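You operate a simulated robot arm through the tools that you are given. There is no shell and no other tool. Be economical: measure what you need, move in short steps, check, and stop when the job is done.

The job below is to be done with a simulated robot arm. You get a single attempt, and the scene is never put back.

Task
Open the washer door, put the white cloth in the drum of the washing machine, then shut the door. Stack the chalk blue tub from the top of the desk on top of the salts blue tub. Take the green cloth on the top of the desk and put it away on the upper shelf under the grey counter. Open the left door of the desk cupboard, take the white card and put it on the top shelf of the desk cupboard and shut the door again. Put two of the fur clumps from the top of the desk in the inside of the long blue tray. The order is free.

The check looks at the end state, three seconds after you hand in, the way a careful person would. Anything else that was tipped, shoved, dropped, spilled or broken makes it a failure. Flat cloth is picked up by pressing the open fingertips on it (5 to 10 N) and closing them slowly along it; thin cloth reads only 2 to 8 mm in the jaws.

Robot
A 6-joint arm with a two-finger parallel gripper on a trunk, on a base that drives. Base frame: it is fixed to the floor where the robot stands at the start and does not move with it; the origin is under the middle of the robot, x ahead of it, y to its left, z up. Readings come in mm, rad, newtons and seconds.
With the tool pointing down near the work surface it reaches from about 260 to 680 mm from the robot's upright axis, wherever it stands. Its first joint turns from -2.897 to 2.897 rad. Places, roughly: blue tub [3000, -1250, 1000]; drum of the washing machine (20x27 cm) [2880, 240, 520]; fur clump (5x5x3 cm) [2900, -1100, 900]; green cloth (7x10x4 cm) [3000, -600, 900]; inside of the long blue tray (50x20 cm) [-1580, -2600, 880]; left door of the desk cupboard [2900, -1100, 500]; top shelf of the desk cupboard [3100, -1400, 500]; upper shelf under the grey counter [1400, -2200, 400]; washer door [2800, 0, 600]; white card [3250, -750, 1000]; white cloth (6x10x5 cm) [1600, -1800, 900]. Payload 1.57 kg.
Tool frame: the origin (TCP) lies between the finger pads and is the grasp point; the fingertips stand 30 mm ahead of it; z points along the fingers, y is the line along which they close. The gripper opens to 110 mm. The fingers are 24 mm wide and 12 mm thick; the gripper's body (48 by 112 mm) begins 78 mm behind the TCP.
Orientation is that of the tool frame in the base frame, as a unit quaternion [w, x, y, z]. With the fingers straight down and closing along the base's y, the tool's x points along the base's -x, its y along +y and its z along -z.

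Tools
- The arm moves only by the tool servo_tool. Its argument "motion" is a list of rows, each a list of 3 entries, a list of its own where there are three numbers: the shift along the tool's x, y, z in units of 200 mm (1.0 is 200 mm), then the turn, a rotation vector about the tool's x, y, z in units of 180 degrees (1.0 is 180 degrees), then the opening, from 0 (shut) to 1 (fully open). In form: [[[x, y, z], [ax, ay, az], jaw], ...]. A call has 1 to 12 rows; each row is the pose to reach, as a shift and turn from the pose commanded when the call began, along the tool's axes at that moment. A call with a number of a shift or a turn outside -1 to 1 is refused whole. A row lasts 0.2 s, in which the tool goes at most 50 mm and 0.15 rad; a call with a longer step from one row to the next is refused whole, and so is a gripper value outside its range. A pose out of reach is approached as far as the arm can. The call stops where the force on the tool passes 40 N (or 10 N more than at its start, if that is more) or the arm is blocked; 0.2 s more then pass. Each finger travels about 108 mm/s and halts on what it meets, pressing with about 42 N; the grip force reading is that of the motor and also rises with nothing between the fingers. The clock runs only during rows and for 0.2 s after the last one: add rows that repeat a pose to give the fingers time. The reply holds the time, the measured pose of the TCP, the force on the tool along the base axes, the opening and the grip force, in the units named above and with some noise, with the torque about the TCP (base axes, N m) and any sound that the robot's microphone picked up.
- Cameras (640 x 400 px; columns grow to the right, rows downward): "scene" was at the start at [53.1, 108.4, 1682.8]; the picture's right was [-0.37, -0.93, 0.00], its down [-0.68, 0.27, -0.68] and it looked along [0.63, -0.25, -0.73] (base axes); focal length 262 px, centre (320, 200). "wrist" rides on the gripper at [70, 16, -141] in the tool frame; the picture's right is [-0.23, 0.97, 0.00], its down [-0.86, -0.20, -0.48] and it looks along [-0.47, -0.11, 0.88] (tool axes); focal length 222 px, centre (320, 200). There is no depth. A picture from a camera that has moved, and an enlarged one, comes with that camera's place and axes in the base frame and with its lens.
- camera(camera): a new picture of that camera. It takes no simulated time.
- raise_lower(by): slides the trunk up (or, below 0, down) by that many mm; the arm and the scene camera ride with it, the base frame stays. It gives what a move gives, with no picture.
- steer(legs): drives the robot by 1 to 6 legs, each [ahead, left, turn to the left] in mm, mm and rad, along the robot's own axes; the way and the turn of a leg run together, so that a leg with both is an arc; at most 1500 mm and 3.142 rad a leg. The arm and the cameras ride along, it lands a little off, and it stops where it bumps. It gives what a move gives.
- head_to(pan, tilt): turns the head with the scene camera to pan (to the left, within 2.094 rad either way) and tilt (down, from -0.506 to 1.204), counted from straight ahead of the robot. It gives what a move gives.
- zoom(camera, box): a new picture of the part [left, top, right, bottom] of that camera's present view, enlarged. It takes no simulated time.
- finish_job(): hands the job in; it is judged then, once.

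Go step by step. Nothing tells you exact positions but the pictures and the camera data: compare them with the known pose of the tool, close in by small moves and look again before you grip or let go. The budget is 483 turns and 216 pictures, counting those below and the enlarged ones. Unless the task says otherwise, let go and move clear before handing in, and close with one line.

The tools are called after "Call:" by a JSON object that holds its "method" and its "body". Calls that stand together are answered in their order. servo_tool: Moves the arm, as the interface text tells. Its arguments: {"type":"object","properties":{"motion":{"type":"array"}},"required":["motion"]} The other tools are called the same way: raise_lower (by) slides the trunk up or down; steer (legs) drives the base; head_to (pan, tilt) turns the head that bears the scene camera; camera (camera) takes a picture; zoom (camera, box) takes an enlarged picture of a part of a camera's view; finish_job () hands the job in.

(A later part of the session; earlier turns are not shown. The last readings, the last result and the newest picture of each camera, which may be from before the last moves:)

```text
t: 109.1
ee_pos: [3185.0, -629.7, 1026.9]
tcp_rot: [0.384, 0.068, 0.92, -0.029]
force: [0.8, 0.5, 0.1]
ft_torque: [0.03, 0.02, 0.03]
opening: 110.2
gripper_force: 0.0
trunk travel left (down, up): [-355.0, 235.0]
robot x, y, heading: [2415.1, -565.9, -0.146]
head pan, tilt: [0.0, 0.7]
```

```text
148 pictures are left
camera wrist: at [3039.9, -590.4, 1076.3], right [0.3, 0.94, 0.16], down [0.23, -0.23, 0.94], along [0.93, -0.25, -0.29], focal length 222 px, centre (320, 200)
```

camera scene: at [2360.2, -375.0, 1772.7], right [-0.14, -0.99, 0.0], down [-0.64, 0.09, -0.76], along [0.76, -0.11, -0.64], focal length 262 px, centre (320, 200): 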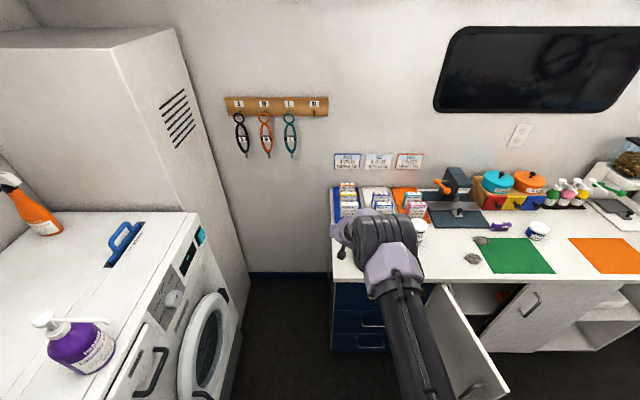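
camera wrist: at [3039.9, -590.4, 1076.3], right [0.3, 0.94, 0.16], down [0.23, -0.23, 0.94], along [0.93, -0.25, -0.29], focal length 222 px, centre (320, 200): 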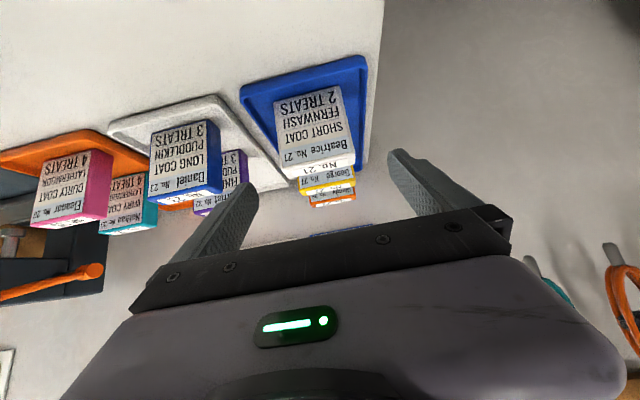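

Call:
{"method": "servo_tool", "body": {"motion": [[[0.085, 0, 0.1], [0, 0, 0], 1.0], [[0.085, 0, 0.25], [0, 0, 0], 1.0], [[0.085, 0, 0.4], [0, 0, 0], 1.0]]}}

Call:
{"method": "camera", "body": {"camera": "wrist"}}

```text
t: 109.9
ee_pos: [3219.6, -640.1, 971.6]
tcp_rot: [0.389, 0.073, 0.918, -0.039]
force: [0.5, -0.5, -0.8]
ft_torque: [-0.01, 0.04, 0.02]
opening: 109.7
gripper_force: 0.0
out of reach, approached as far as the arm can: row 3
trunk travel left (down, up): [-355.0, 235.0]
robot x, y, heading: [2419.4, -568.1, -0.146]
head pan, tilt: [0.0, 0.7]
```

```text
147 pictures are left
camera wrist: at [3074.1, -598.2, 1019.5], right [0.32, 0.94, 0.15], down [0.22, -0.22, 0.95], along [0.92, -0.27, -0.27], focal length 222 px, centre (320, 200)
```

wrist: 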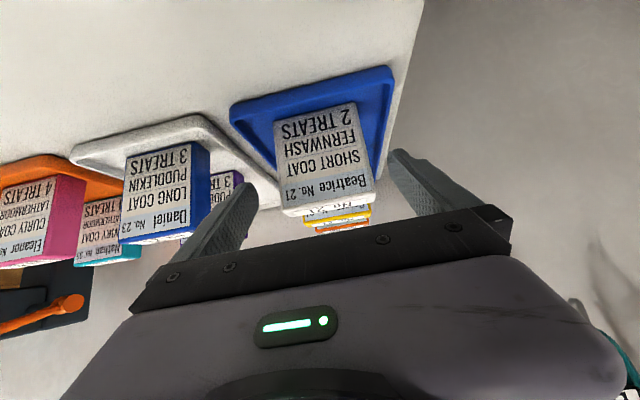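

Call:
{"method": "raise_lower", "body": {"by": -37}}

Call:
{"method": "steer", "body": {"legs": [[32, 2, 0]]}}

Call:
{"method": "camera", "body": {"camera": "wrist"}}

```text
t: 110.7
ee_pos: [3218.8, -639.7, 934.0]
tcp_rot: [0.388, 0.073, 0.918, -0.039]
force: [-1.1, 0.0, 0.3]
ft_torque: [-0.05, -0.03, 0.0]
opening: 109.8
gripper_force: 0.0
trunk travel left (down, up): [-318.0, 272.0]
robot x, y, heading: [2414.1, -567.7, -0.147]
head pan, tilt: [0.0, 0.7]
```

```text
t: 111.5
ee_pos: [3252.7, -643.9, 933.2]
tcp_rot: [0.387, 0.073, 0.918, -0.039]
force: [0.4, -0.1, -0.6]
ft_torque: [0.02, -0.01, -0.02]
opening: 110.0
gripper_force: 0.1
trunk travel left (down, up): [-318.0, 272.0]
robot x, y, heading: [2445.2, -571.3, -0.144]
head pan, tilt: [0.0, 0.7]
```

```text
146 pictures are left
camera wrist: at [3106.8, -601.3, 981.9], right [0.32, 0.94, 0.15], down [0.22, -0.22, 0.95], along [0.92, -0.27, -0.28], focal length 222 px, centre (320, 200)
```

wrist: 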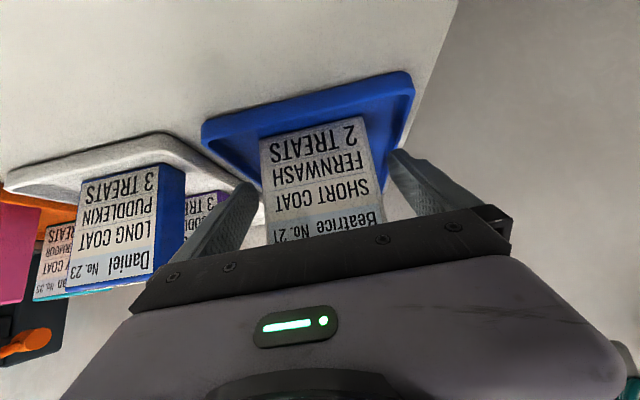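

Card is centred between the fingers. Close slowly.

Call:
{"method": "servo_tool", "body": {"motion": [[[0, 0, 0], [0, 0, 0], 0.85], [[0, 0, 0], [0, 0, 0], 0.75], [[0, 0, 0], [0, 0, 0], 0.65], [[0, 0, 0], [0, 0, 0], 0.5], [[0, 0, 0], [0, 0, 0], 0.4]]}}

Call:
{"method": "camera", "body": {"camera": "wrist"}}

```text
t: 112.7
ee_pos: [3250.5, -643.3, 935.4]
tcp_rot: [0.388, 0.073, 0.918, -0.039]
force: [0.3, -0.4, -0.2]
ft_torque: [0.02, -0.02, -0.05]
opening: 79.1
gripper_force: 41.9
trunk travel left (down, up): [-318.0, 272.0]
robot x, y, heading: [2450.4, -571.9, -0.145]
head pan, tilt: [0.0, 0.7]
```

```text
145 pictures are left
camera wrist: at [3105.6, -601.2, 982.8], right [0.32, 0.94, 0.15], down [0.22, -0.22, 0.95], along [0.92, -0.27, -0.28], focal length 222 px, centre (320, 200)
```

wrist: 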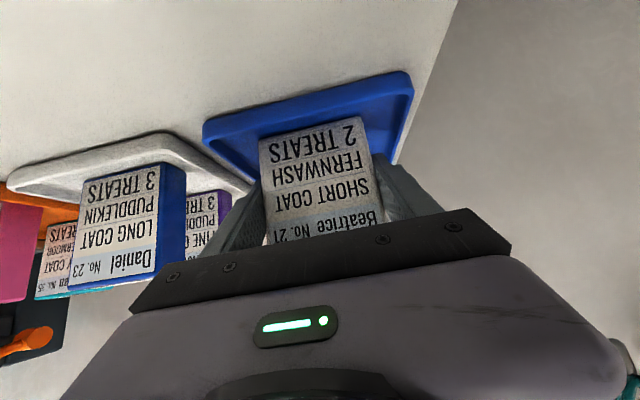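

Call:
{"method": "raise_lower", "body": {"by": 30}}

Call:
{"method": "raise_lower", "body": {"by": 70}}

Call:
{"method": "camera", "body": {"camera": "wrist"}}

```text
t: 113.5
ee_pos: [3252.2, -643.7, 964.8]
tcp_rot: [0.387, 0.074, 0.918, -0.04]
force: [0.0, -0.6, -0.8]
ft_torque: [-0.03, 0.0, -0.02]
opening: 79.2
gripper_force: 42.1
trunk travel left (down, up): [-348.0, 242.0]
robot x, y, heading: [2450.5, -572.9, -0.143]
head pan, tilt: [0.0, 0.7]
```

```text
t: 114.6
ee_pos: [3251.3, -642.9, 1033.8]
tcp_rot: [0.387, 0.073, 0.918, -0.039]
force: [0.1, 0.5, -1.3]
ft_torque: [0.02, -0.01, 0.03]
opening: 78.8
gripper_force: 41.9
trunk travel left (down, up): [-418.0, 172.0]
robot x, y, heading: [2445.6, -572.6, -0.149]
head pan, tilt: [0.0, 0.7]
```

```text
144 pictures are left
camera wrist: at [3105.6, -601.2, 1082.6], right [0.32, 0.94, 0.15], down [0.22, -0.22, 0.95], along [0.92, -0.27, -0.28], focal length 222 px, centre (320, 200)
```

wrist: 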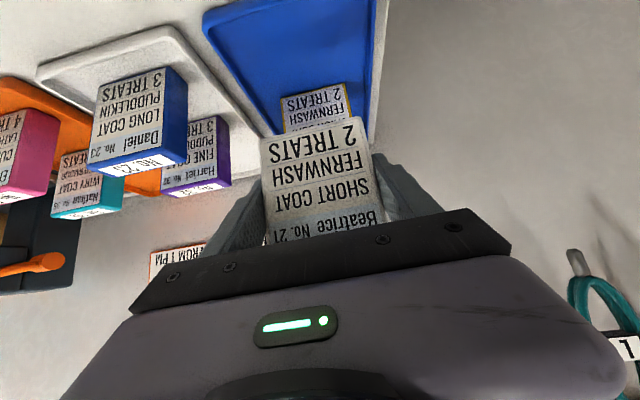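

Card held. Back off, shift right in front of the open cupboard, and lower the trunk to view the shelf.

Call:
{"method": "steer", "body": {"legs": [[-570, 0, 0], [0, -567, 0]]}}

Call:
{"method": "raise_lower", "body": {"by": -220}}

Call:
{"method": "head_to", "body": {"pan": -0.1, "tilt": 0.65}}

Call:
{"method": "camera", "body": {"camera": "scene"}}

Call:
{"method": "camera", "body": {"camera": "wrist"}}

```text
t: 120.7
ee_pos: [2602.7, -1129.5, 1034.1]
tcp_rot: [0.389, 0.076, 0.917, -0.04]
force: [-0.4, 0.2, -1.3]
ft_torque: [-0.01, 0.01, 0.04]
opening: 79.1
gripper_force: 42.2
trunk travel left (down, up): [-418.0, 172.0]
robot x, y, heading: [1803.2, -1050.0, -0.15]
head pan, tilt: [0.0, 0.7]
```

```text
t: 123.0
ee_pos: [2602.8, -1128.0, 814.4]
tcp_rot: [0.388, 0.076, 0.917, -0.041]
force: [-0.7, 0.2, 0.1]
ft_torque: [0.02, 0.04, -0.05]
opening: 79.2
gripper_force: 41.5
trunk travel left (down, up): [-198.0, 392.0]
robot x, y, heading: [1804.0, -1049.2, -0.153]
head pan, tilt: [0.0, 0.7]
```

```text
t: 123.7
ee_pos: [2602.9, -1128.6, 814.1]
tcp_rot: [0.388, 0.075, 0.918, -0.04]
force: [1.0, 0.0, -1.0]
ft_torque: [-0.01, -0.02, -0.01]
opening: 79.1
gripper_force: 41.9
trunk travel left (down, up): [-198.0, 392.0]
robot x, y, heading: [1799.9, -1052.8, -0.149]
head pan, tilt: [-0.099, 0.649]
```

```text
143 pictures are left
camera scene: at [1885.1, -933.8, 1620.1], right [-0.25, -0.97, 0.0], down [-0.59, 0.15, -0.8], along [0.77, -0.2, -0.6], focal length 262 px, centre (320, 200)
```

scene: 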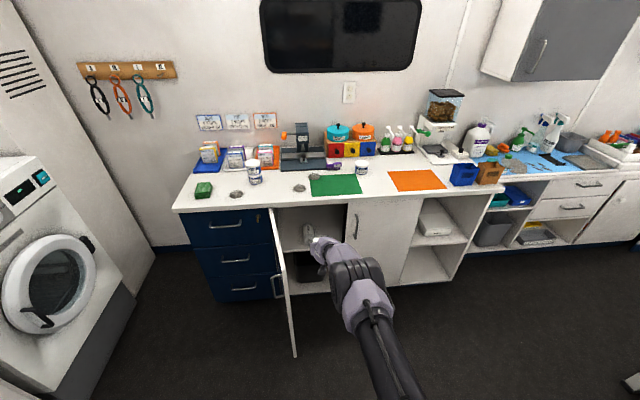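

```text
142 pictures are left
camera wrist: at [2457.5, -1086.1, 862.9], right [0.32, 0.93, 0.15], down [0.22, -0.23, 0.95], along [0.92, -0.27, -0.28], focal length 222 px, centre (320, 200)
```

wrist: 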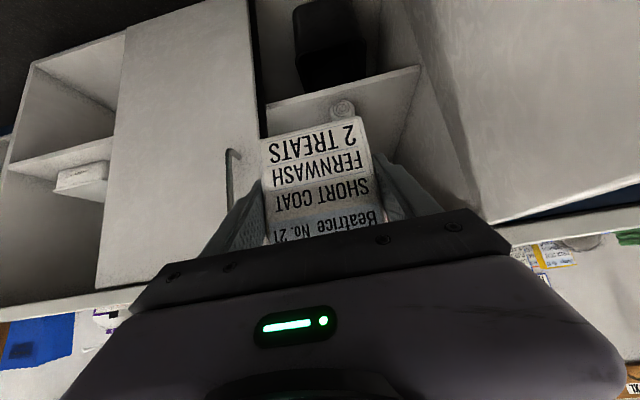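

Shelf top z≈500, free slot right of the can (lateral centre t≈−775). Lower the trunk fully first and test how low the arm can go with this pitch.

Call:
{"method": "raise_lower", "body": {"by": -195}}

Call:
{"method": "servo_tool", "body": {"motion": [[[-0.02, 0, 0.1], [0, 0, 0], 0.4], [[-0.02, 0, 0.2], [0, 0, 0], 0.4], [[0.02, 0, 0.28], [0, 0, 0], 0.4], [[0.08, 0, 0.34], [0, 0, 0], 0.4], [[0.12, 0, 0.38], [0, 0, 0], 0.4]]}}

```text
t: 125.8
ee_pos: [2601.4, -1128.8, 620.5]
tcp_rot: [0.387, 0.077, 0.918, -0.041]
force: [-0.8, 0.6, -1.3]
ft_torque: [-0.01, 0.01, -0.01]
opening: 78.9
gripper_force: 41.8
trunk travel left (down, up): [-3.0, 587.0]
robot x, y, heading: [1797.4, -1051.4, -0.149]
head pan, tilt: [-0.099, 0.649]
```

```text
t: 127.0
ee_pos: [2610.0, -1137.4, 581.2]
tcp_rot: [0.388, 0.076, 0.918, -0.041]
force: [-1.0, -1.2, -0.5]
ft_torque: [-0.02, -0.02, 0.0]
opening: 79.0
gripper_force: 42.1
out of reach, approached as far as the arm can: row 1, 2, 3, 4, 5
trunk travel left (down, up): [-3.0, 587.0]
robot x, y, heading: [1798.1, -1050.0, -0.15]
head pan, tilt: [-0.099, 0.649]
```

Call:
{"method": "servo_tool", "body": {"motion": [[[-0.08, 0, 0.08], [0, 0, 0], 0.4], [[-0.14, 0, 0.14], [0, 0, 0], 0.4], [[-0.1, 0, 0.18], [0, 0, 0], 0.4], [[-0.05, 0, 0.23], [0, 0, 0], 0.4], [[0.0, 0, 0.28], [0, 0, 0], 0.4]]}}

```text
t: 128.2
ee_pos: [2603.8, -1145.1, 567.7]
tcp_rot: [0.387, 0.076, 0.918, -0.041]
force: [-0.3, -0.7, -1.7]
ft_torque: [0.01, 0.02, -0.03]
opening: 79.2
gripper_force: 41.4
out of reach, approached as far as the arm can: row 1, 2, 3, 4, 5
trunk travel left (down, up): [-3.0, 587.0]
robot x, y, heading: [1798.0, -1047.8, -0.152]
head pan, tilt: [-0.099, 0.649]
```

It's the outer reach limit here; try lowering while retracting a little.

Call:
{"method": "servo_tool", "body": {"motion": [[[0.1, 0.02, -0.08], [0, 0, 0], 0.4], [[0.2, 0.03, -0.12], [0, 0, 0], 0.4], [[0.3, 0.04, -0.1], [0, 0, 0], 0.4], [[0.32, 0.04, -0.06], [0, 0, 0], 0.4]]}}

```text
t: 129.2
ee_pos: [2578.7, -1135.4, 520.1]
tcp_rot: [0.387, 0.076, 0.918, -0.04]
force: [-0.6, 0.7, -0.4]
ft_torque: [-0.02, -0.02, -0.02]
opening: 79.4
gripper_force: 41.6
out of reach, approached as far as the arm can: row 1, 2, 3, 4
trunk travel left (down, up): [-3.0, 587.0]
robot x, y, heading: [1800.4, -1053.5, -0.148]
head pan, tilt: [-0.099, 0.649]
```

Good, low enough. Raise to z≈560 and drive toward the slot, stopping short to look.

Call:
{"method": "servo_tool", "body": {"motion": [[[-0.07, 0, -0.07], [0, 0, 0], 0.4], [[-0.135, 0, -0.135], [0, 0, 0], 0.4], [[-0.135, 0, -0.135], [0, 0, 0], 0.4]]}}

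Call:
{"method": "steer", "body": {"legs": [[0, -34, 0], [200, 0, 0]]}}

Call:
{"method": "camera", "body": {"camera": "wrist"}}

Call:
{"method": "camera", "body": {"camera": "scene"}}

```text
t: 130.0
ee_pos: [2585.6, -1134.5, 528.5]
tcp_rot: [0.388, 0.076, 0.917, -0.041]
force: [-0.4, 0.2, -0.9]
ft_torque: [-0.02, -0.01, -0.01]
opening: 79.2
gripper_force: 42.5
out of reach, approached as far as the arm can: row 1, 2, 3
trunk travel left (down, up): [-3.0, 587.0]
robot x, y, heading: [1801.9, -1053.8, -0.151]
head pan, tilt: [-0.099, 0.649]
```

```text
t: 132.1
ee_pos: [2777.3, -1197.6, 528.0]
tcp_rot: [0.388, 0.077, 0.918, -0.041]
force: [0.3, -0.4, -0.5]
ft_torque: [-0.01, 0.0, 0.0]
opening: 78.8
gripper_force: 41.9
trunk travel left (down, up): [-3.0, 587.0]
robot x, y, heading: [1991.6, -1114.2, -0.154]
head pan, tilt: [-0.099, 0.649]
```

```text
141 pictures are left
camera wrist: at [2632.2, -1155.6, 575.9], right [0.32, 0.93, 0.15], down [0.22, -0.23, 0.95], along [0.92, -0.28, -0.28], focal length 222 px, centre (320, 200)
```

wrist: 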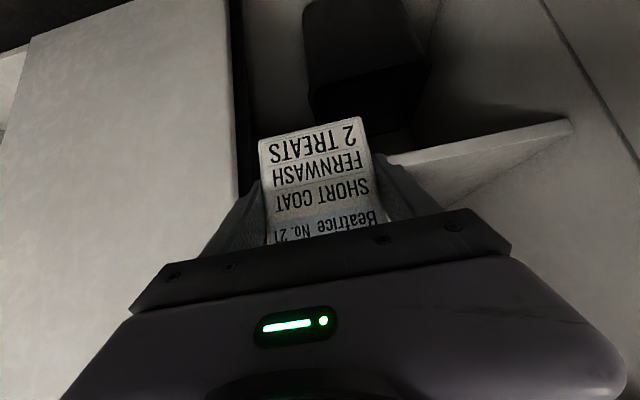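

```text
140 pictures are left
camera scene: at [2077.1, -997.7, 1425.1], right [-0.25, -0.97, 0.0], down [-0.59, 0.15, -0.8], along [0.77, -0.2, -0.6], focal length 262 px, centre (320, 200)
```

scene: 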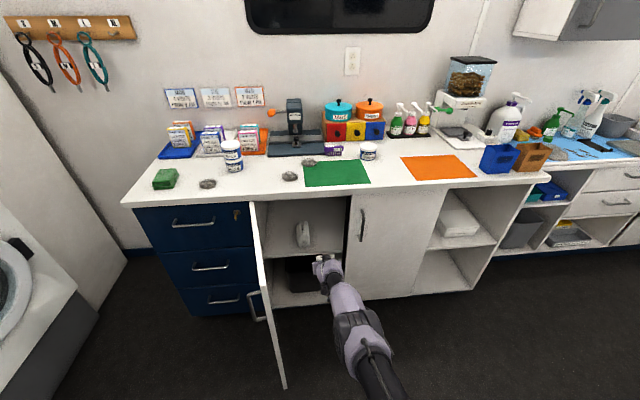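

Raise the trunk so the card clears the shelf edge, drive in 150 mm, and look.

Call:
{"method": "raise_lower", "body": {"by": 56}}

Call:
{"method": "steer", "body": {"legs": [[150, 0, 0]]}}

Call:
{"method": "camera", "body": {"camera": "wrist"}}

Call:
{"method": "zoom", "body": {"camera": "scene", "box": [220, 160, 460, 310]}}

```text
t: 133.0
ee_pos: [2777.1, -1198.4, 583.6]
tcp_rot: [0.388, 0.077, 0.918, -0.041]
force: [0.7, -0.3, -1.0]
ft_torque: [0.0, -0.03, 0.0]
opening: 78.8
gripper_force: 41.8
trunk travel left (down, up): [-59.0, 531.0]
robot x, y, heading: [1991.8, -1114.0, -0.151]
head pan, tilt: [-0.099, 0.649]
```

```text
t: 134.4
ee_pos: [2925.8, -1221.1, 584.2]
tcp_rot: [0.388, 0.077, 0.917, -0.041]
force: [-0.1, 0.7, 0.3]
ft_torque: [-0.01, 0.02, -0.02]
opening: 79.1
gripper_force: 42.1
trunk travel left (down, up): [-59.0, 531.0]
robot x, y, heading: [2144.3, -1136.7, -0.147]
head pan, tilt: [-0.099, 0.649]
```

```text
139 pictures are left
camera wrist: at [2780.2, -1178.4, 631.8], right [0.32, 0.93, 0.15], down [0.22, -0.23, 0.95], along [0.92, -0.28, -0.28], focal length 222 px, centre (320, 200)
```

wrist: 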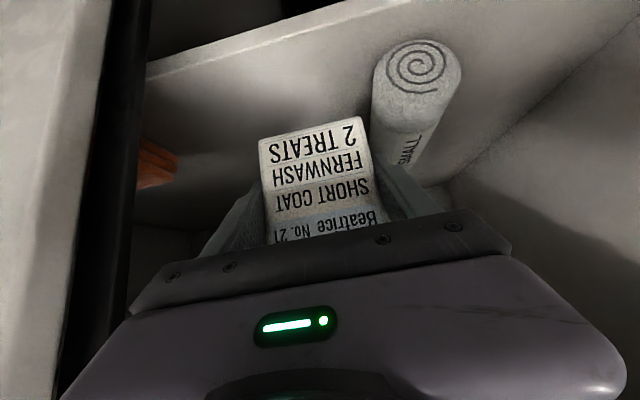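

```text
2.67 times, centred on (340, 235) of scene
camera zoom: at [2225.2, -1020.5, 1481.0], right [-0.25, -0.97, 0.0], down [-0.59, 0.15, -0.8], along [0.77, -0.2, -0.6], focal length 698 px, centre (267, 107)
```

zoom: 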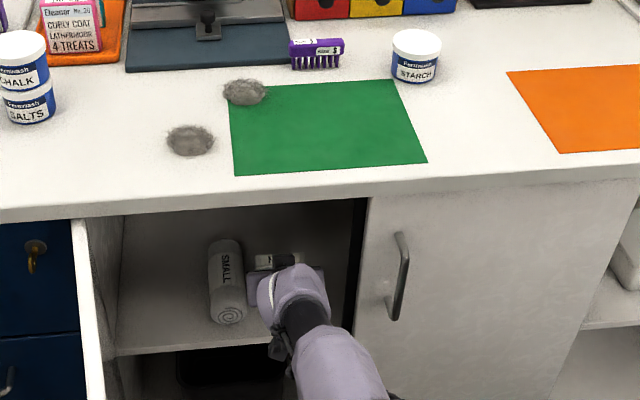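

Card is over the shelf beside the roll. Lower in small steps to sense contact.

Call:
{"method": "raise_lower", "body": {"by": -15}}

Call:
{"method": "raise_lower", "body": {"by": -7}}

```text
t: 135.0
ee_pos: [2925.3, -1222.7, 568.3]
tcp_rot: [0.388, 0.077, 0.918, -0.041]
force: [0.0, 0.0, -0.5]
ft_torque: [0.01, -0.01, -0.02]
opening: 79.1
gripper_force: 42.1
trunk travel left (down, up): [-44.0, 546.0]
robot x, y, heading: [2140.0, -1139.0, -0.152]
head pan, tilt: [-0.099, 0.649]
```

```text
t: 135.6
ee_pos: [2926.5, -1222.3, 561.4]
tcp_rot: [0.388, 0.077, 0.918, -0.041]
force: [0.0, -0.5, -0.9]
ft_torque: [0.0, -0.01, -0.04]
opening: 78.9
gripper_force: 41.5
trunk travel left (down, up): [-37.0, 553.0]
robot x, y, heading: [2137.6, -1138.0, -0.153]
head pan, tilt: [-0.099, 0.649]
```

Call:
{"method": "raise_lower", "body": {"by": -6}}

Call:
{"method": "camera", "body": {"camera": "wrist"}}

```text
t: 136.1
ee_pos: [2925.9, -1221.4, 554.9]
tcp_rot: [0.388, 0.077, 0.918, -0.041]
force: [0.0, -0.3, -0.5]
ft_torque: [-0.02, 0.0, 0.01]
opening: 79.2
gripper_force: 42.5
trunk travel left (down, up): [-31.0, 559.0]
robot x, y, heading: [2142.3, -1135.9, -0.151]
head pan, tilt: [-0.099, 0.649]
```

```text
137 pictures are left
camera wrist: at [2780.1, -1178.4, 603.9], right [0.32, 0.93, 0.15], down [0.22, -0.23, 0.95], along [0.92, -0.28, -0.28], focal length 222 px, centre (320, 200)
```

wrist: 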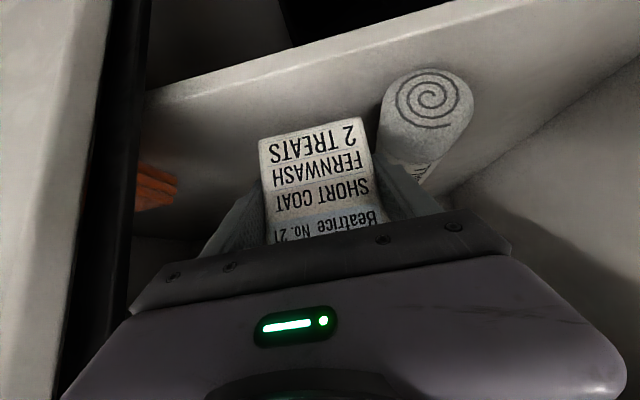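

Call:
{"method": "raise_lower", "body": {"by": -5}}

Call:
{"method": "raise_lower", "body": {"by": -4}}

```text
t: 136.7
ee_pos: [2925.8, -1221.4, 550.1]
tcp_rot: [0.388, 0.077, 0.917, -0.041]
force: [0.2, 0.0, 0.2]
ft_torque: [-0.02, -0.01, -0.01]
opening: 79.0
gripper_force: 42.2
trunk travel left (down, up): [-26.0, 564.0]
robot x, y, heading: [2140.0, -1139.4, -0.152]
head pan, tilt: [-0.099, 0.649]
```

```text
t: 137.2
ee_pos: [2925.2, -1221.7, 545.9]
tcp_rot: [0.387, 0.077, 0.918, -0.041]
force: [0.2, 0.0, 0.3]
ft_torque: [0.0, -0.03, -0.02]
opening: 79.1
gripper_force: 42.0
trunk travel left (down, up): [-22.0, 568.0]
robot x, y, heading: [2141.7, -1134.3, -0.151]
head pan, tilt: [-0.099, 0.649]
```

Call:
{"method": "raise_lower", "body": {"by": -4}}

Call:
{"method": "raise_lower", "body": {"by": -4}}

Call:
{"method": "camera", "body": {"camera": "wrist"}}

```text
t: 137.7
ee_pos: [2924.3, -1221.1, 542.3]
tcp_rot: [0.387, 0.077, 0.918, -0.041]
force: [0.3, 0.2, -0.6]
ft_torque: [0.0, 0.04, -0.06]
opening: 79.2
gripper_force: 42.1
trunk travel left (down, up): [-18.0, 572.0]
robot x, y, heading: [2141.9, -1136.7, -0.15]
head pan, tilt: [-0.099, 0.649]
```

```text
t: 138.3
ee_pos: [2924.9, -1220.9, 537.5]
tcp_rot: [0.388, 0.077, 0.918, -0.041]
force: [-0.5, -1.0, 0.0]
ft_torque: [0.0, 0.04, -0.06]
opening: 79.1
gripper_force: 41.4
trunk travel left (down, up): [-14.0, 576.0]
robot x, y, heading: [2141.9, -1137.7, -0.153]
head pan, tilt: [-0.099, 0.649]
```

```text
136 pictures are left
camera wrist: at [2780.1, -1178.4, 586.9], right [0.32, 0.93, 0.15], down [0.22, -0.23, 0.95], along [0.92, -0.28, -0.28], focal length 222 px, centre (320, 200)
```

wrist: 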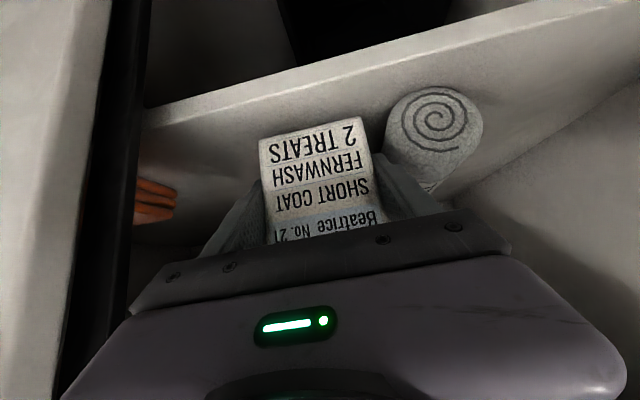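

Call:
{"method": "raise_lower", "body": {"by": -5}}

Call:
{"method": "raise_lower", "body": {"by": -4}}

Call:
{"method": "camera", "body": {"camera": "wrist"}}

```text
t: 138.8
ee_pos: [2925.2, -1221.1, 532.9]
tcp_rot: [0.389, 0.076, 0.917, -0.041]
force: [-0.1, -0.8, 0.1]
ft_torque: [-0.01, -0.01, -0.02]
opening: 79.2
gripper_force: 42.3
trunk travel left (down, up): [-9.0, 581.0]
robot x, y, heading: [2140.1, -1135.2, -0.154]
head pan, tilt: [-0.099, 0.649]
```

```text
t: 139.3
ee_pos: [2925.0, -1219.9, 529.6]
tcp_rot: [0.388, 0.077, 0.918, -0.041]
force: [0.4, 0.2, -1.5]
ft_torque: [0.03, -0.01, 0.01]
opening: 79.0
gripper_force: 41.8
trunk travel left (down, up): [-5.0, 585.0]
robot x, y, heading: [2142.2, -1137.6, -0.149]
head pan, tilt: [-0.099, 0.649]
```

```text
135 pictures are left
camera wrist: at [2780.1, -1178.4, 577.9], right [0.32, 0.93, 0.15], down [0.22, -0.23, 0.95], along [0.92, -0.28, -0.28], focal length 222 px, centre (320, 200)
```

wrist: 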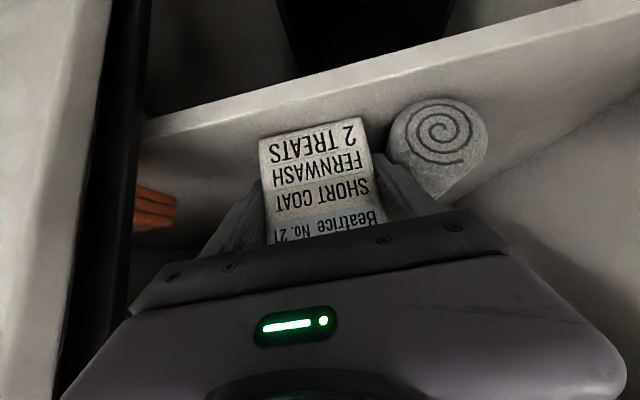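

Call:
{"method": "zoom", "body": {"camera": "scene", "box": [260, 200, 380, 275]}}

Call:
{"method": "zoom", "body": {"camera": "wrist", "box": [220, 60, 380, 160]}}

```text
5.33 times, centred on (320, 238) of scene
camera zoom: at [2225.0, -1020.5, 1427.1], right [-0.25, -0.97, 0.0], down [-0.59, 0.15, -0.8], along [0.77, -0.2, -0.6], focal length 1397 px, centre (320, 0)
```

zoom: 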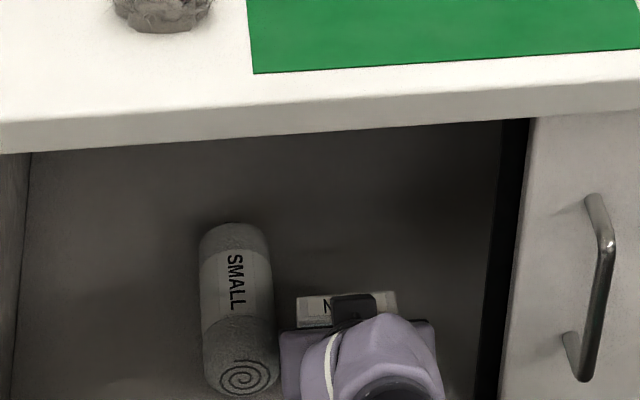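

```text
4.00 times, centred on (300, 110) of wrist
camera zoom: at [2780.1, -1178.4, 577.9], right [0.32, 0.93, 0.15], down [0.22, -0.23, 0.95], along [0.92, -0.28, -0.28], focal length 888 px, centre (400, 560)
```

zoom: 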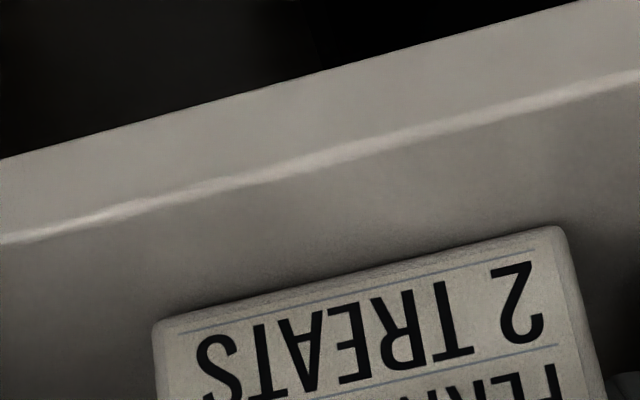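

Call:
{"method": "raise_lower", "body": {"by": -4}}

Call:
{"method": "servo_tool", "body": {"motion": [[[0.012, 0, 0.012], [0, 0, 0], 0.4], [[0.024, 0, 0.024], [0, 0, 0], 0.4]]}}

Call:
{"method": "zoom", "body": {"camera": "wrist", "box": [220, 60, 380, 160]}}

```text
t: 139.9
ee_pos: [2925.4, -1222.4, 528.9]
tcp_rot: [0.389, 0.076, 0.917, -0.04]
force: [-1.3, -0.3, 12.2]
ft_torque: [0.5, -0.04, -0.01]
opening: 79.1
gripper_force: 42.7
trunk travel left (down, up): [-1.0, 589.0]
robot x, y, heading: [2138.4, -1140.0, -0.151]
head pan, tilt: [-0.099, 0.649]
```

```text
t: 140.5
ee_pos: [2924.2, -1220.5, 527.6]
tcp_rot: [0.391, 0.076, 0.916, -0.04]
force: [5.3, -7.6, 28.1]
ft_torque: [0.52, -0.34, -0.19]
opening: 79.5
gripper_force: 41.8
out of reach, approached as far as the arm can: row 2
trunk travel left (down, up): [-1.0, 589.0]
robot x, y, heading: [2141.4, -1136.3, -0.152]
head pan, tilt: [-0.099, 0.649]
```

```text
4.00 times, centred on (300, 110) of wrist
camera zoom: at [2778.8, -1177.2, 574.2], right [0.32, 0.93, 0.15], down [0.21, -0.23, 0.95], along [0.92, -0.28, -0.27], focal length 888 px, centre (400, 560)
```

zoom: 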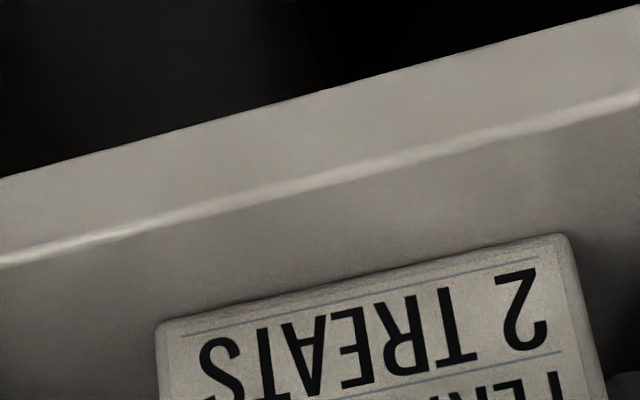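

Contact with the shelf. Relieve, open, and back out.

Call:
{"method": "raise_lower", "body": {"by": 3}}

Call:
{"method": "servo_tool", "body": {"motion": [[[0, 0, 0], [0, 0, 0], 0.7], [[0, 0, 0], [0, 0, 0], 0.75], [[0, 0, 0], [0, 0, 0], 0.8], [[0, 0, 0], [0, 0, 0], 0.83], [[0, 0, 0], [0, 0, 0], 0.83]]}}

Call:
{"method": "camera", "body": {"camera": "wrist"}}

```text
t: 141.0
ee_pos: [2922.9, -1218.4, 526.8]
tcp_rot: [0.387, 0.076, 0.918, -0.04]
force: [2.6, -1.9, 20.9]
ft_torque: [0.7, -0.35, -0.15]
opening: 79.1
gripper_force: 41.9
trunk travel left (down, up): [-4.0, 586.0]
robot x, y, heading: [2137.4, -1133.4, -0.148]
head pan, tilt: [-0.099, 0.649]
```

```text
t: 142.2
ee_pos: [2923.5, -1220.0, 526.0]
tcp_rot: [0.388, 0.076, 0.918, -0.04]
force: [0.8, 0.0, 1.2]
ft_torque: [-0.02, 0.01, 0.0]
opening: 91.2
gripper_force: 0.0
trunk travel left (down, up): [-4.0, 586.0]
robot x, y, heading: [2142.3, -1135.5, -0.154]
head pan, tilt: [-0.099, 0.649]
```

```text
131 pictures are left
camera wrist: at [2778.5, -1176.4, 573.8], right [0.32, 0.93, 0.15], down [0.22, -0.23, 0.95], along [0.92, -0.28, -0.28], focal length 222 px, centre (320, 200)
```

wrist: 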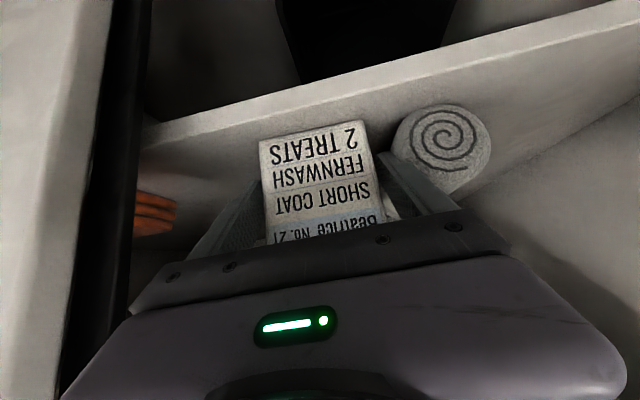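

Call:
{"method": "steer", "body": {"legs": [[-60, 0, 0]]}}

Call:
{"method": "camera", "body": {"camera": "wrist"}}

```text
t: 143.2
ee_pos: [2865.7, -1211.3, 526.1]
tcp_rot: [0.388, 0.077, 0.917, -0.04]
force: [0.0, -0.6, -1.3]
ft_torque: [0.01, 0.04, -0.03]
opening: 91.3
gripper_force: 0.0
trunk travel left (down, up): [-4.0, 586.0]
robot x, y, heading: [2085.1, -1127.7, -0.147]
head pan, tilt: [-0.099, 0.649]
```

```text
130 pictures are left
camera wrist: at [2720.1, -1167.3, 573.9], right [0.32, 0.93, 0.15], down [0.22, -0.23, 0.95], along [0.92, -0.28, -0.28], focal length 222 px, centre (320, 200)
```

wrist: 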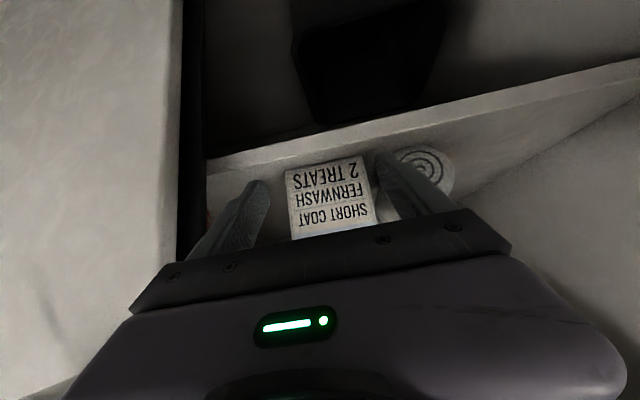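

Card stands on the shelf. Now back out, close the jaws, raise, and go round to the outer (left) face of the open door.

Call:
{"method": "steer", "body": {"legs": [[-440, 0, 0]]}}

Call:
{"method": "servo_tool", "body": {"motion": [[[0, 0, 0], [0, 0, 0], 0.5], [[0, 0, 0], [0, 0, 0], 0.2], [[0, 0, 0], [0, 0, 0], 0.0], [[0, 0, 0], [0, 0, 0], 0.0]]}}

Call:
{"method": "raise_lower", "body": {"by": 290}}

Call:
{"method": "camera", "body": {"camera": "scene"}}

```text
t: 145.8
ee_pos: [2432.3, -1141.6, 525.6]
tcp_rot: [0.389, 0.075, 0.917, -0.041]
force: [0.3, 0.4, -0.3]
ft_torque: [0.02, 0.0, 0.02]
opening: 91.1
gripper_force: 0.0
trunk travel left (down, up): [-4.0, 586.0]
robot x, y, heading: [1648.1, -1064.9, -0.149]
head pan, tilt: [-0.099, 0.649]
```

```text
t: 146.8
ee_pos: [2433.0, -1141.1, 525.6]
tcp_rot: [0.388, 0.076, 0.918, -0.041]
force: [0.1, 0.3, 0.1]
ft_torque: [0.01, 0.0, -0.01]
opening: 0.2
gripper_force: 21.1
trunk travel left (down, up): [-4.0, 586.0]
robot x, y, heading: [1650.4, -1062.6, -0.15]
head pan, tilt: [-0.099, 0.649]
```

```text
t: 149.7
ee_pos: [2431.8, -1142.5, 815.2]
tcp_rot: [0.387, 0.075, 0.918, -0.04]
force: [0.3, 0.0, 0.7]
ft_torque: [0.02, -0.02, -0.01]
opening: 0.0
gripper_force: 21.1
trunk travel left (down, up): [-294.0, 296.0]
robot x, y, heading: [1649.3, -1064.9, -0.15]
head pan, tilt: [-0.099, 0.649]
```

```text
129 pictures are left
camera scene: at [1733.6, -945.5, 1716.0], right [-0.25, -0.97, 0.0], down [-0.59, 0.15, -0.8], along [0.77, -0.2, -0.6], focal length 262 px, centre (320, 200)
```

scene: 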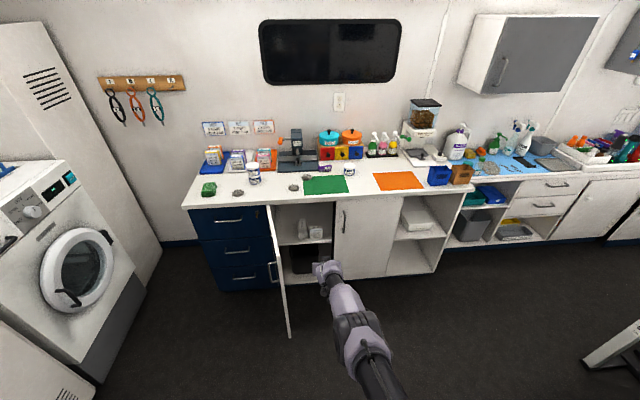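

Call:
{"method": "steer", "body": {"legs": [[0, 305, 0], [118, 0, 0]]}}

Call:
{"method": "camera", "body": {"camera": "scene"}}

Call:
{"method": "camera", "body": {"camera": "wrist"}}

```text
t: 152.6
ee_pos: [2594.3, -857.1, 814.4]
tcp_rot: [0.388, 0.075, 0.918, -0.04]
force: [0.8, 0.3, 0.0]
ft_torque: [-0.01, -0.01, -0.03]
opening: 0.1
gripper_force: 20.8
trunk travel left (down, up): [-294.0, 296.0]
robot x, y, heading: [1809.1, -780.8, -0.148]
head pan, tilt: [-0.099, 0.649]
```

```text
128 pictures are left
camera scene: at [1895.2, -661.9, 1716.0], right [-0.24, -0.97, 0.0], down [-0.59, 0.15, -0.8], along [0.77, -0.19, -0.61], focal length 262 px, centre (320, 200)
```

scene: 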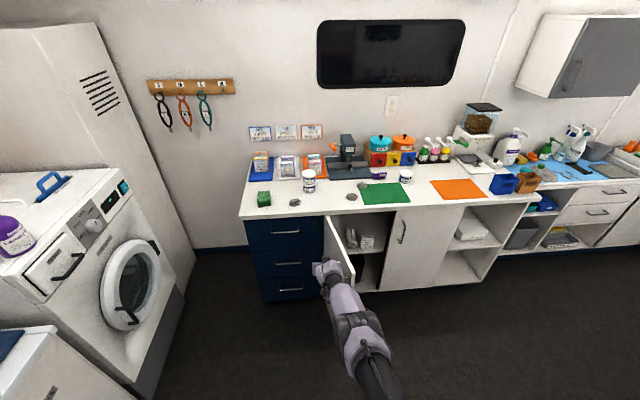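

```text
127 pictures are left
camera wrist: at [2448.7, -815.0, 863.2], right [0.32, 0.94, 0.15], down [0.22, -0.22, 0.95], along [0.92, -0.27, -0.28], focal length 222 px, centre (320, 200)
```

wrist: 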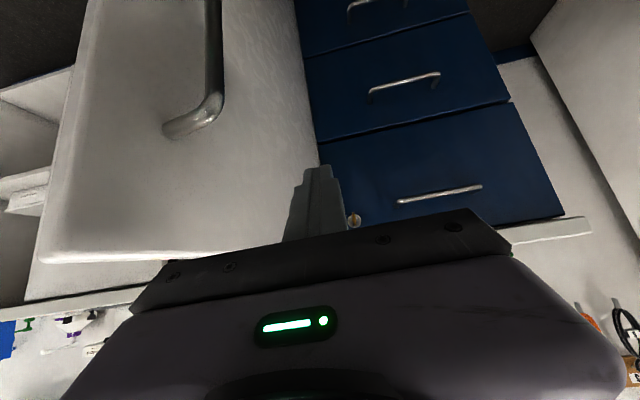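

Call:
{"method": "steer", "body": {"legs": [[8, -61, 0], [25, -84, 0], [40, -61, 0]]}}

Call:
{"method": "camera", "body": {"camera": "scene"}}

Call:
{"method": "camera", "body": {"camera": "wrist"}}

```text
t: 154.9
ee_pos: [2635.9, -1072.7, 813.0]
tcp_rot: [0.388, 0.074, 0.918, -0.039]
force: [0.0, 0.0, 0.1]
ft_torque: [0.01, 0.0, 0.04]
opening: 0.0
gripper_force: 21.1
trunk travel left (down, up): [-294.0, 296.0]
robot x, y, heading: [1850.9, -996.1, -0.143]
head pan, tilt: [-0.099, 0.649]
```

```text
126 pictures are left
camera scene: at [1935.9, -878.2, 1716.1], right [-0.24, -0.97, 0.0], down [-0.59, 0.15, -0.8], along [0.77, -0.19, -0.61], focal length 262 px, centre (320, 200)
```

scene: 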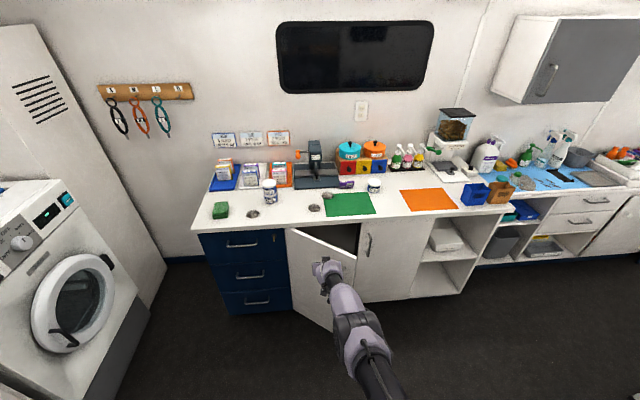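

```text
125 pictures are left
camera wrist: at [2490.1, -1030.3, 863.6], right [0.32, 0.94, 0.15], down [0.22, -0.23, 0.95], along [0.92, -0.27, -0.28], focal length 222 px, centre (320, 200)
```

wrist: 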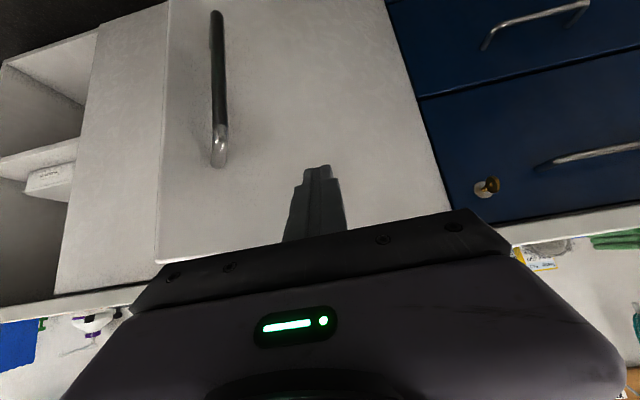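

Call:
{"method": "steer", "body": {"legs": [[55, -48, 0], [65, -33, 0]]}}

Call:
{"method": "camera", "body": {"camera": "wrist"}}

```text
t: 156.6
ee_pos: [2742.6, -1168.7, 816.5]
tcp_rot: [0.387, 0.074, 0.918, -0.039]
force: [-0.1, -0.4, 0.5]
ft_torque: [-0.01, 0.0, 0.01]
opening: 0.2
gripper_force: 21.5
trunk travel left (down, up): [-294.0, 296.0]
robot x, y, heading: [1959.0, -1092.9, -0.149]
head pan, tilt: [-0.099, 0.649]
```

```text
124 pictures are left
camera wrist: at [2596.5, -1127.9, 863.4], right [0.32, 0.94, 0.15], down [0.22, -0.22, 0.95], along [0.92, -0.27, -0.28], focal length 222 px, centre (320, 200)
```

wrist: 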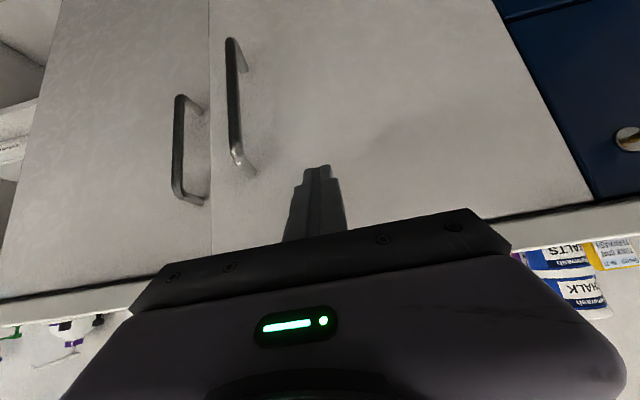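

Call:
{"method": "raise_lower", "body": {"by": -75}}

Call:
{"method": "steer", "body": {"legs": [[72, -15, 0]]}}

Call:
{"method": "camera", "body": {"camera": "wrist"}}

Call:
{"method": "zoom", "body": {"camera": "scene", "box": [180, 180, 420, 330]}}

```text
t: 157.7
ee_pos: [2740.4, -1169.9, 740.6]
tcp_rot: [0.389, 0.074, 0.917, -0.039]
force: [-0.1, -0.4, -0.6]
ft_torque: [0.02, -0.01, 0.0]
opening: 0.0
gripper_force: 21.7
trunk travel left (down, up): [-219.0, 371.0]
robot x, y, heading: [1958.0, -1091.4, -0.145]
head pan, tilt: [-0.099, 0.649]
```

```text
t: 158.7
ee_pos: [2809.6, -1194.9, 740.5]
tcp_rot: [0.388, 0.074, 0.918, -0.039]
force: [0.0, -0.4, 0.6]
ft_torque: [0.02, -0.01, -0.02]
opening: 0.0
gripper_force: 20.9
trunk travel left (down, up): [-219.0, 371.0]
robot x, y, heading: [2029.7, -1115.4, -0.149]
head pan, tilt: [-0.099, 0.649]
```

```text
123 pictures are left
camera wrist: at [2664.9, -1153.2, 788.6], right [0.32, 0.94, 0.15], down [0.22, -0.22, 0.95], along [0.92, -0.27, -0.28], focal length 222 px, centre (320, 200)
```

wrist: 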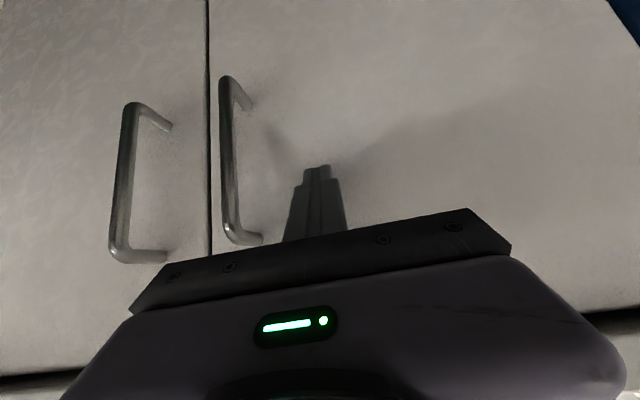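

```text
2.67 times, centred on (300, 255) of scene
camera zoom: at [2110.8, -1000.3, 1641.0], right [-0.24, -0.97, 0.0], down [-0.59, 0.15, -0.8], along [0.77, -0.19, -0.6], focal length 698 px, centre (373, 53)
```

zoom: 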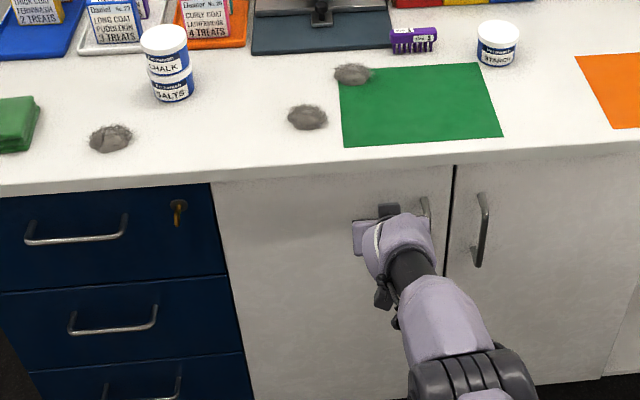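

Call:
{"method": "steer", "body": {"legs": [[12, 0, 0]]}}

Call:
{"method": "steer", "body": {"legs": [[8, 0, 0]]}}

Call:
{"method": "camera", "body": {"camera": "wrist"}}

```text
t: 159.6
ee_pos: [2814.4, -1194.8, 737.9]
tcp_rot: [0.384, 0.076, 0.919, -0.04]
force: [-7.0, 2.0, 2.0]
ft_torque: [0.03, 0.02, 0.03]
opening: 0.0
gripper_force: 21.0
trunk travel left (down, up): [-219.0, 371.0]
robot x, y, heading: [2034.1, -1116.3, -0.15]
head pan, tilt: [-0.099, 0.649]
stopped in leg 1: the force on the tool passed its limit at 107 N (the readings are from after the stop); the commanded pose is now the measured one
```

```text
t: 160.3
ee_pos: [2813.8, -1193.6, 733.3]
tcp_rot: [0.38, 0.076, 0.921, -0.039]
force: [-11.2, 1.4, 3.9]
ft_torque: [0.03, 0.03, 0.06]
opening: 0.0
gripper_force: 20.9
trunk travel left (down, up): [-219.0, 371.0]
robot x, y, heading: [2036.3, -1120.1, -0.142]
head pan, tilt: [-0.099, 0.649]
stopped in leg 1: the force on the tool passed its limit at 52 N (the readings are from after the stop); the commanded pose is now the measured one
```

```text
121 pictures are left
camera wrist: at [2670.2, -1152.4, 784.4], right [0.33, 0.93, 0.15], down [0.23, -0.23, 0.95], along [0.92, -0.27, -0.29], focal length 222 px, centre (320, 200)
```

wrist: 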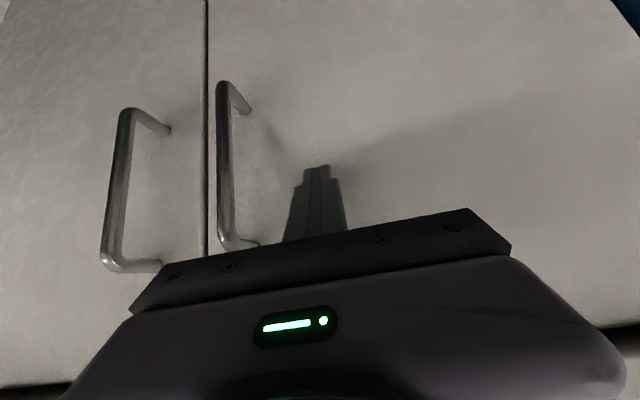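

Door is firmly shut. Back off and look at the grey counter's shelves.

Call:
{"method": "steer", "body": {"legs": [[-250, 0, 0]]}}

Call:
{"method": "head_to", "body": {"pan": -1.9, "tilt": 0.7}}

Call:
{"method": "camera", "body": {"camera": "scene"}}

Call:
{"method": "camera", "body": {"camera": "wrist"}}

```text
t: 162.2
ee_pos: [2568.6, -1159.2, 733.2]
tcp_rot: [0.38, 0.076, 0.921, -0.039]
force: [0.5, 0.0, -0.1]
ft_torque: [0.01, 0.02, 0.01]
opening: 0.0
gripper_force: 21.4
trunk travel left (down, up): [-219.0, 371.0]
robot x, y, heading: [1790.6, -1082.5, -0.15]
head pan, tilt: [-0.099, 0.649]
```

```text
t: 164.0
ee_pos: [2569.4, -1158.0, 733.6]
tcp_rot: [0.38, 0.077, 0.921, -0.039]
force: [-0.9, 0.0, 0.5]
ft_torque: [0.03, -0.03, -0.01]
opening: 0.0
gripper_force: 20.9
trunk travel left (down, up): [-219.0, 371.0]
robot x, y, heading: [1791.9, -1086.6, -0.148]
head pan, tilt: [-1.901, 0.7]
```

```text
120 pictures are left
camera scene: at [1751.3, -1019.5, 1636.7], right [-0.89, 0.46, 0.0], down [0.3, 0.57, -0.76], along [-0.35, -0.68, -0.64], focal length 262 px, centre (320, 200)
```

scene: 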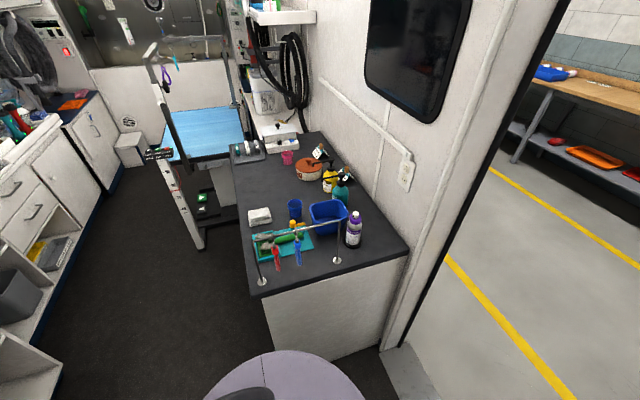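

```text
119 pictures are left
camera wrist: at [2424.7, -1116.1, 784.1], right [0.32, 0.93, 0.15], down [0.23, -0.23, 0.95], along [0.92, -0.27, -0.29], focal length 222 px, centre (320, 200)
```

wrist: 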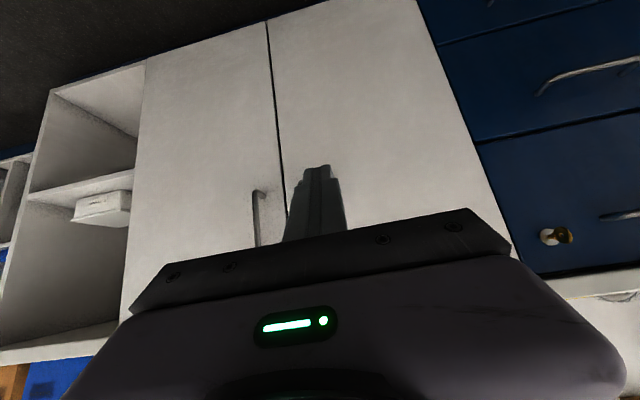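

White cloth and counter located; the counter's shelves face the aisle. First fetch the green cloth with the same 45° pitch: raise, drive to it.

Call:
{"method": "raise_lower", "body": {"by": 290}}

Call:
{"method": "steer", "body": {"legs": [[0, 579, 0], [310, 0, 0]]}}

Call:
{"method": "servo_tool", "body": {"motion": [[[0, 0, 0], [0, 0, 0], 0.4], [[0, 0, 0], [0, 0, 0], 0.7], [[0, 0, 0], [0, 0, 0], 1.0], [[0, 0, 0], [0, 0, 0], 1.0]]}}

Call:
{"method": "camera", "body": {"camera": "wrist"}}

```text
t: 166.9
ee_pos: [2569.1, -1157.3, 1023.4]
tcp_rot: [0.379, 0.076, 0.921, -0.039]
force: [-1.3, -0.6, 0.1]
ft_torque: [0.01, 0.03, -0.01]
opening: 0.4
gripper_force: 21.4
trunk travel left (down, up): [-509.0, 81.0]
robot x, y, heading: [1795.6, -1083.4, -0.149]
head pan, tilt: [-1.901, 0.7]
```

```text
t: 171.9
ee_pos: [2964.5, -629.0, 1022.8]
tcp_rot: [0.38, 0.075, 0.921, -0.038]
force: [0.3, -0.7, 0.6]
ft_torque: [0.0, -0.01, -0.01]
opening: 0.0
gripper_force: 21.7
trunk travel left (down, up): [-509.0, 81.0]
robot x, y, heading: [2180.4, -555.2, -0.149]
head pan, tilt: [-1.901, 0.7]
```

```text
t: 172.9
ee_pos: [2964.3, -630.3, 1022.2]
tcp_rot: [0.38, 0.076, 0.921, -0.039]
force: [-0.4, 0.7, -0.7]
ft_torque: [-0.01, -0.01, -0.02]
opening: 109.7
gripper_force: 0.0
trunk travel left (down, up): [-509.0, 81.0]
robot x, y, heading: [2185.2, -558.5, -0.147]
head pan, tilt: [-1.901, 0.7]
```

```text
118 pictures are left
camera wrist: at [2820.0, -587.0, 1074.0], right [0.32, 0.93, 0.15], down [0.23, -0.23, 0.95], along [0.92, -0.27, -0.29], focal length 222 px, centre (320, 200)
```

wrist: 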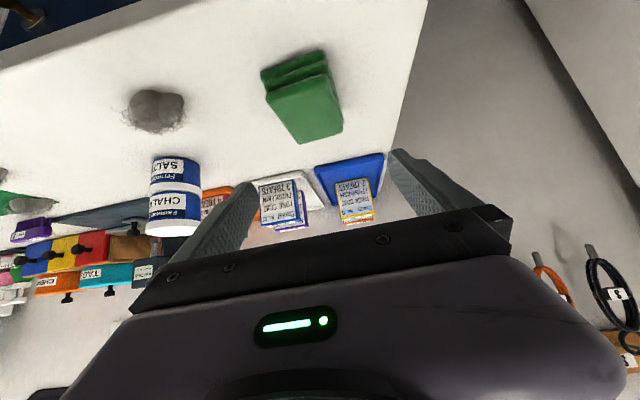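

Call:
{"method": "steer", "body": {"legs": [[45, -2, 0]]}}

Call:
{"method": "raise_lower", "body": {"by": -90}}

Call:
{"method": "camera", "body": {"camera": "wrist"}}

```text
t: 173.8
ee_pos: [3010.4, -638.2, 1021.7]
tcp_rot: [0.379, 0.077, 0.921, -0.039]
force: [0.0, -0.2, -1.0]
ft_torque: [0.01, 0.01, 0.0]
opening: 110.0
gripper_force: 0.0
trunk travel left (down, up): [-509.0, 81.0]
robot x, y, heading: [2227.9, -560.0, -0.145]
head pan, tilt: [-1.901, 0.7]
```

```text
t: 175.1
ee_pos: [3009.5, -637.2, 933.6]
tcp_rot: [0.38, 0.076, 0.921, -0.039]
force: [0.1, 0.0, -0.2]
ft_torque: [0.0, 0.0, 0.02]
opening: 109.8
gripper_force: 0.0
trunk travel left (down, up): [-419.0, 171.0]
robot x, y, heading: [2228.5, -562.8, -0.146]
head pan, tilt: [-1.901, 0.7]
```

```text
117 pictures are left
camera wrist: at [2864.0, -595.0, 984.3], right [0.32, 0.93, 0.15], down [0.23, -0.23, 0.95], along [0.92, -0.27, -0.29], focal length 222 px, centre (320, 200)
```

wrist: 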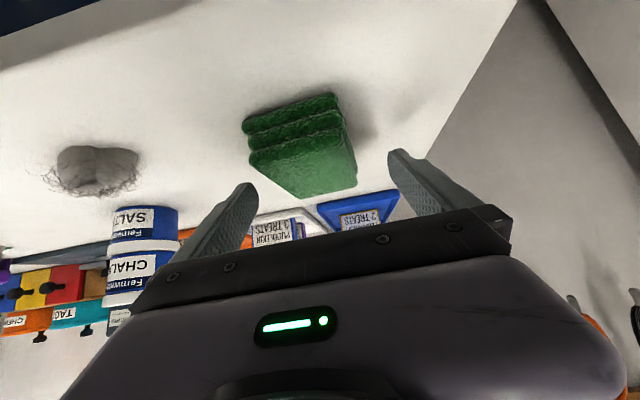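

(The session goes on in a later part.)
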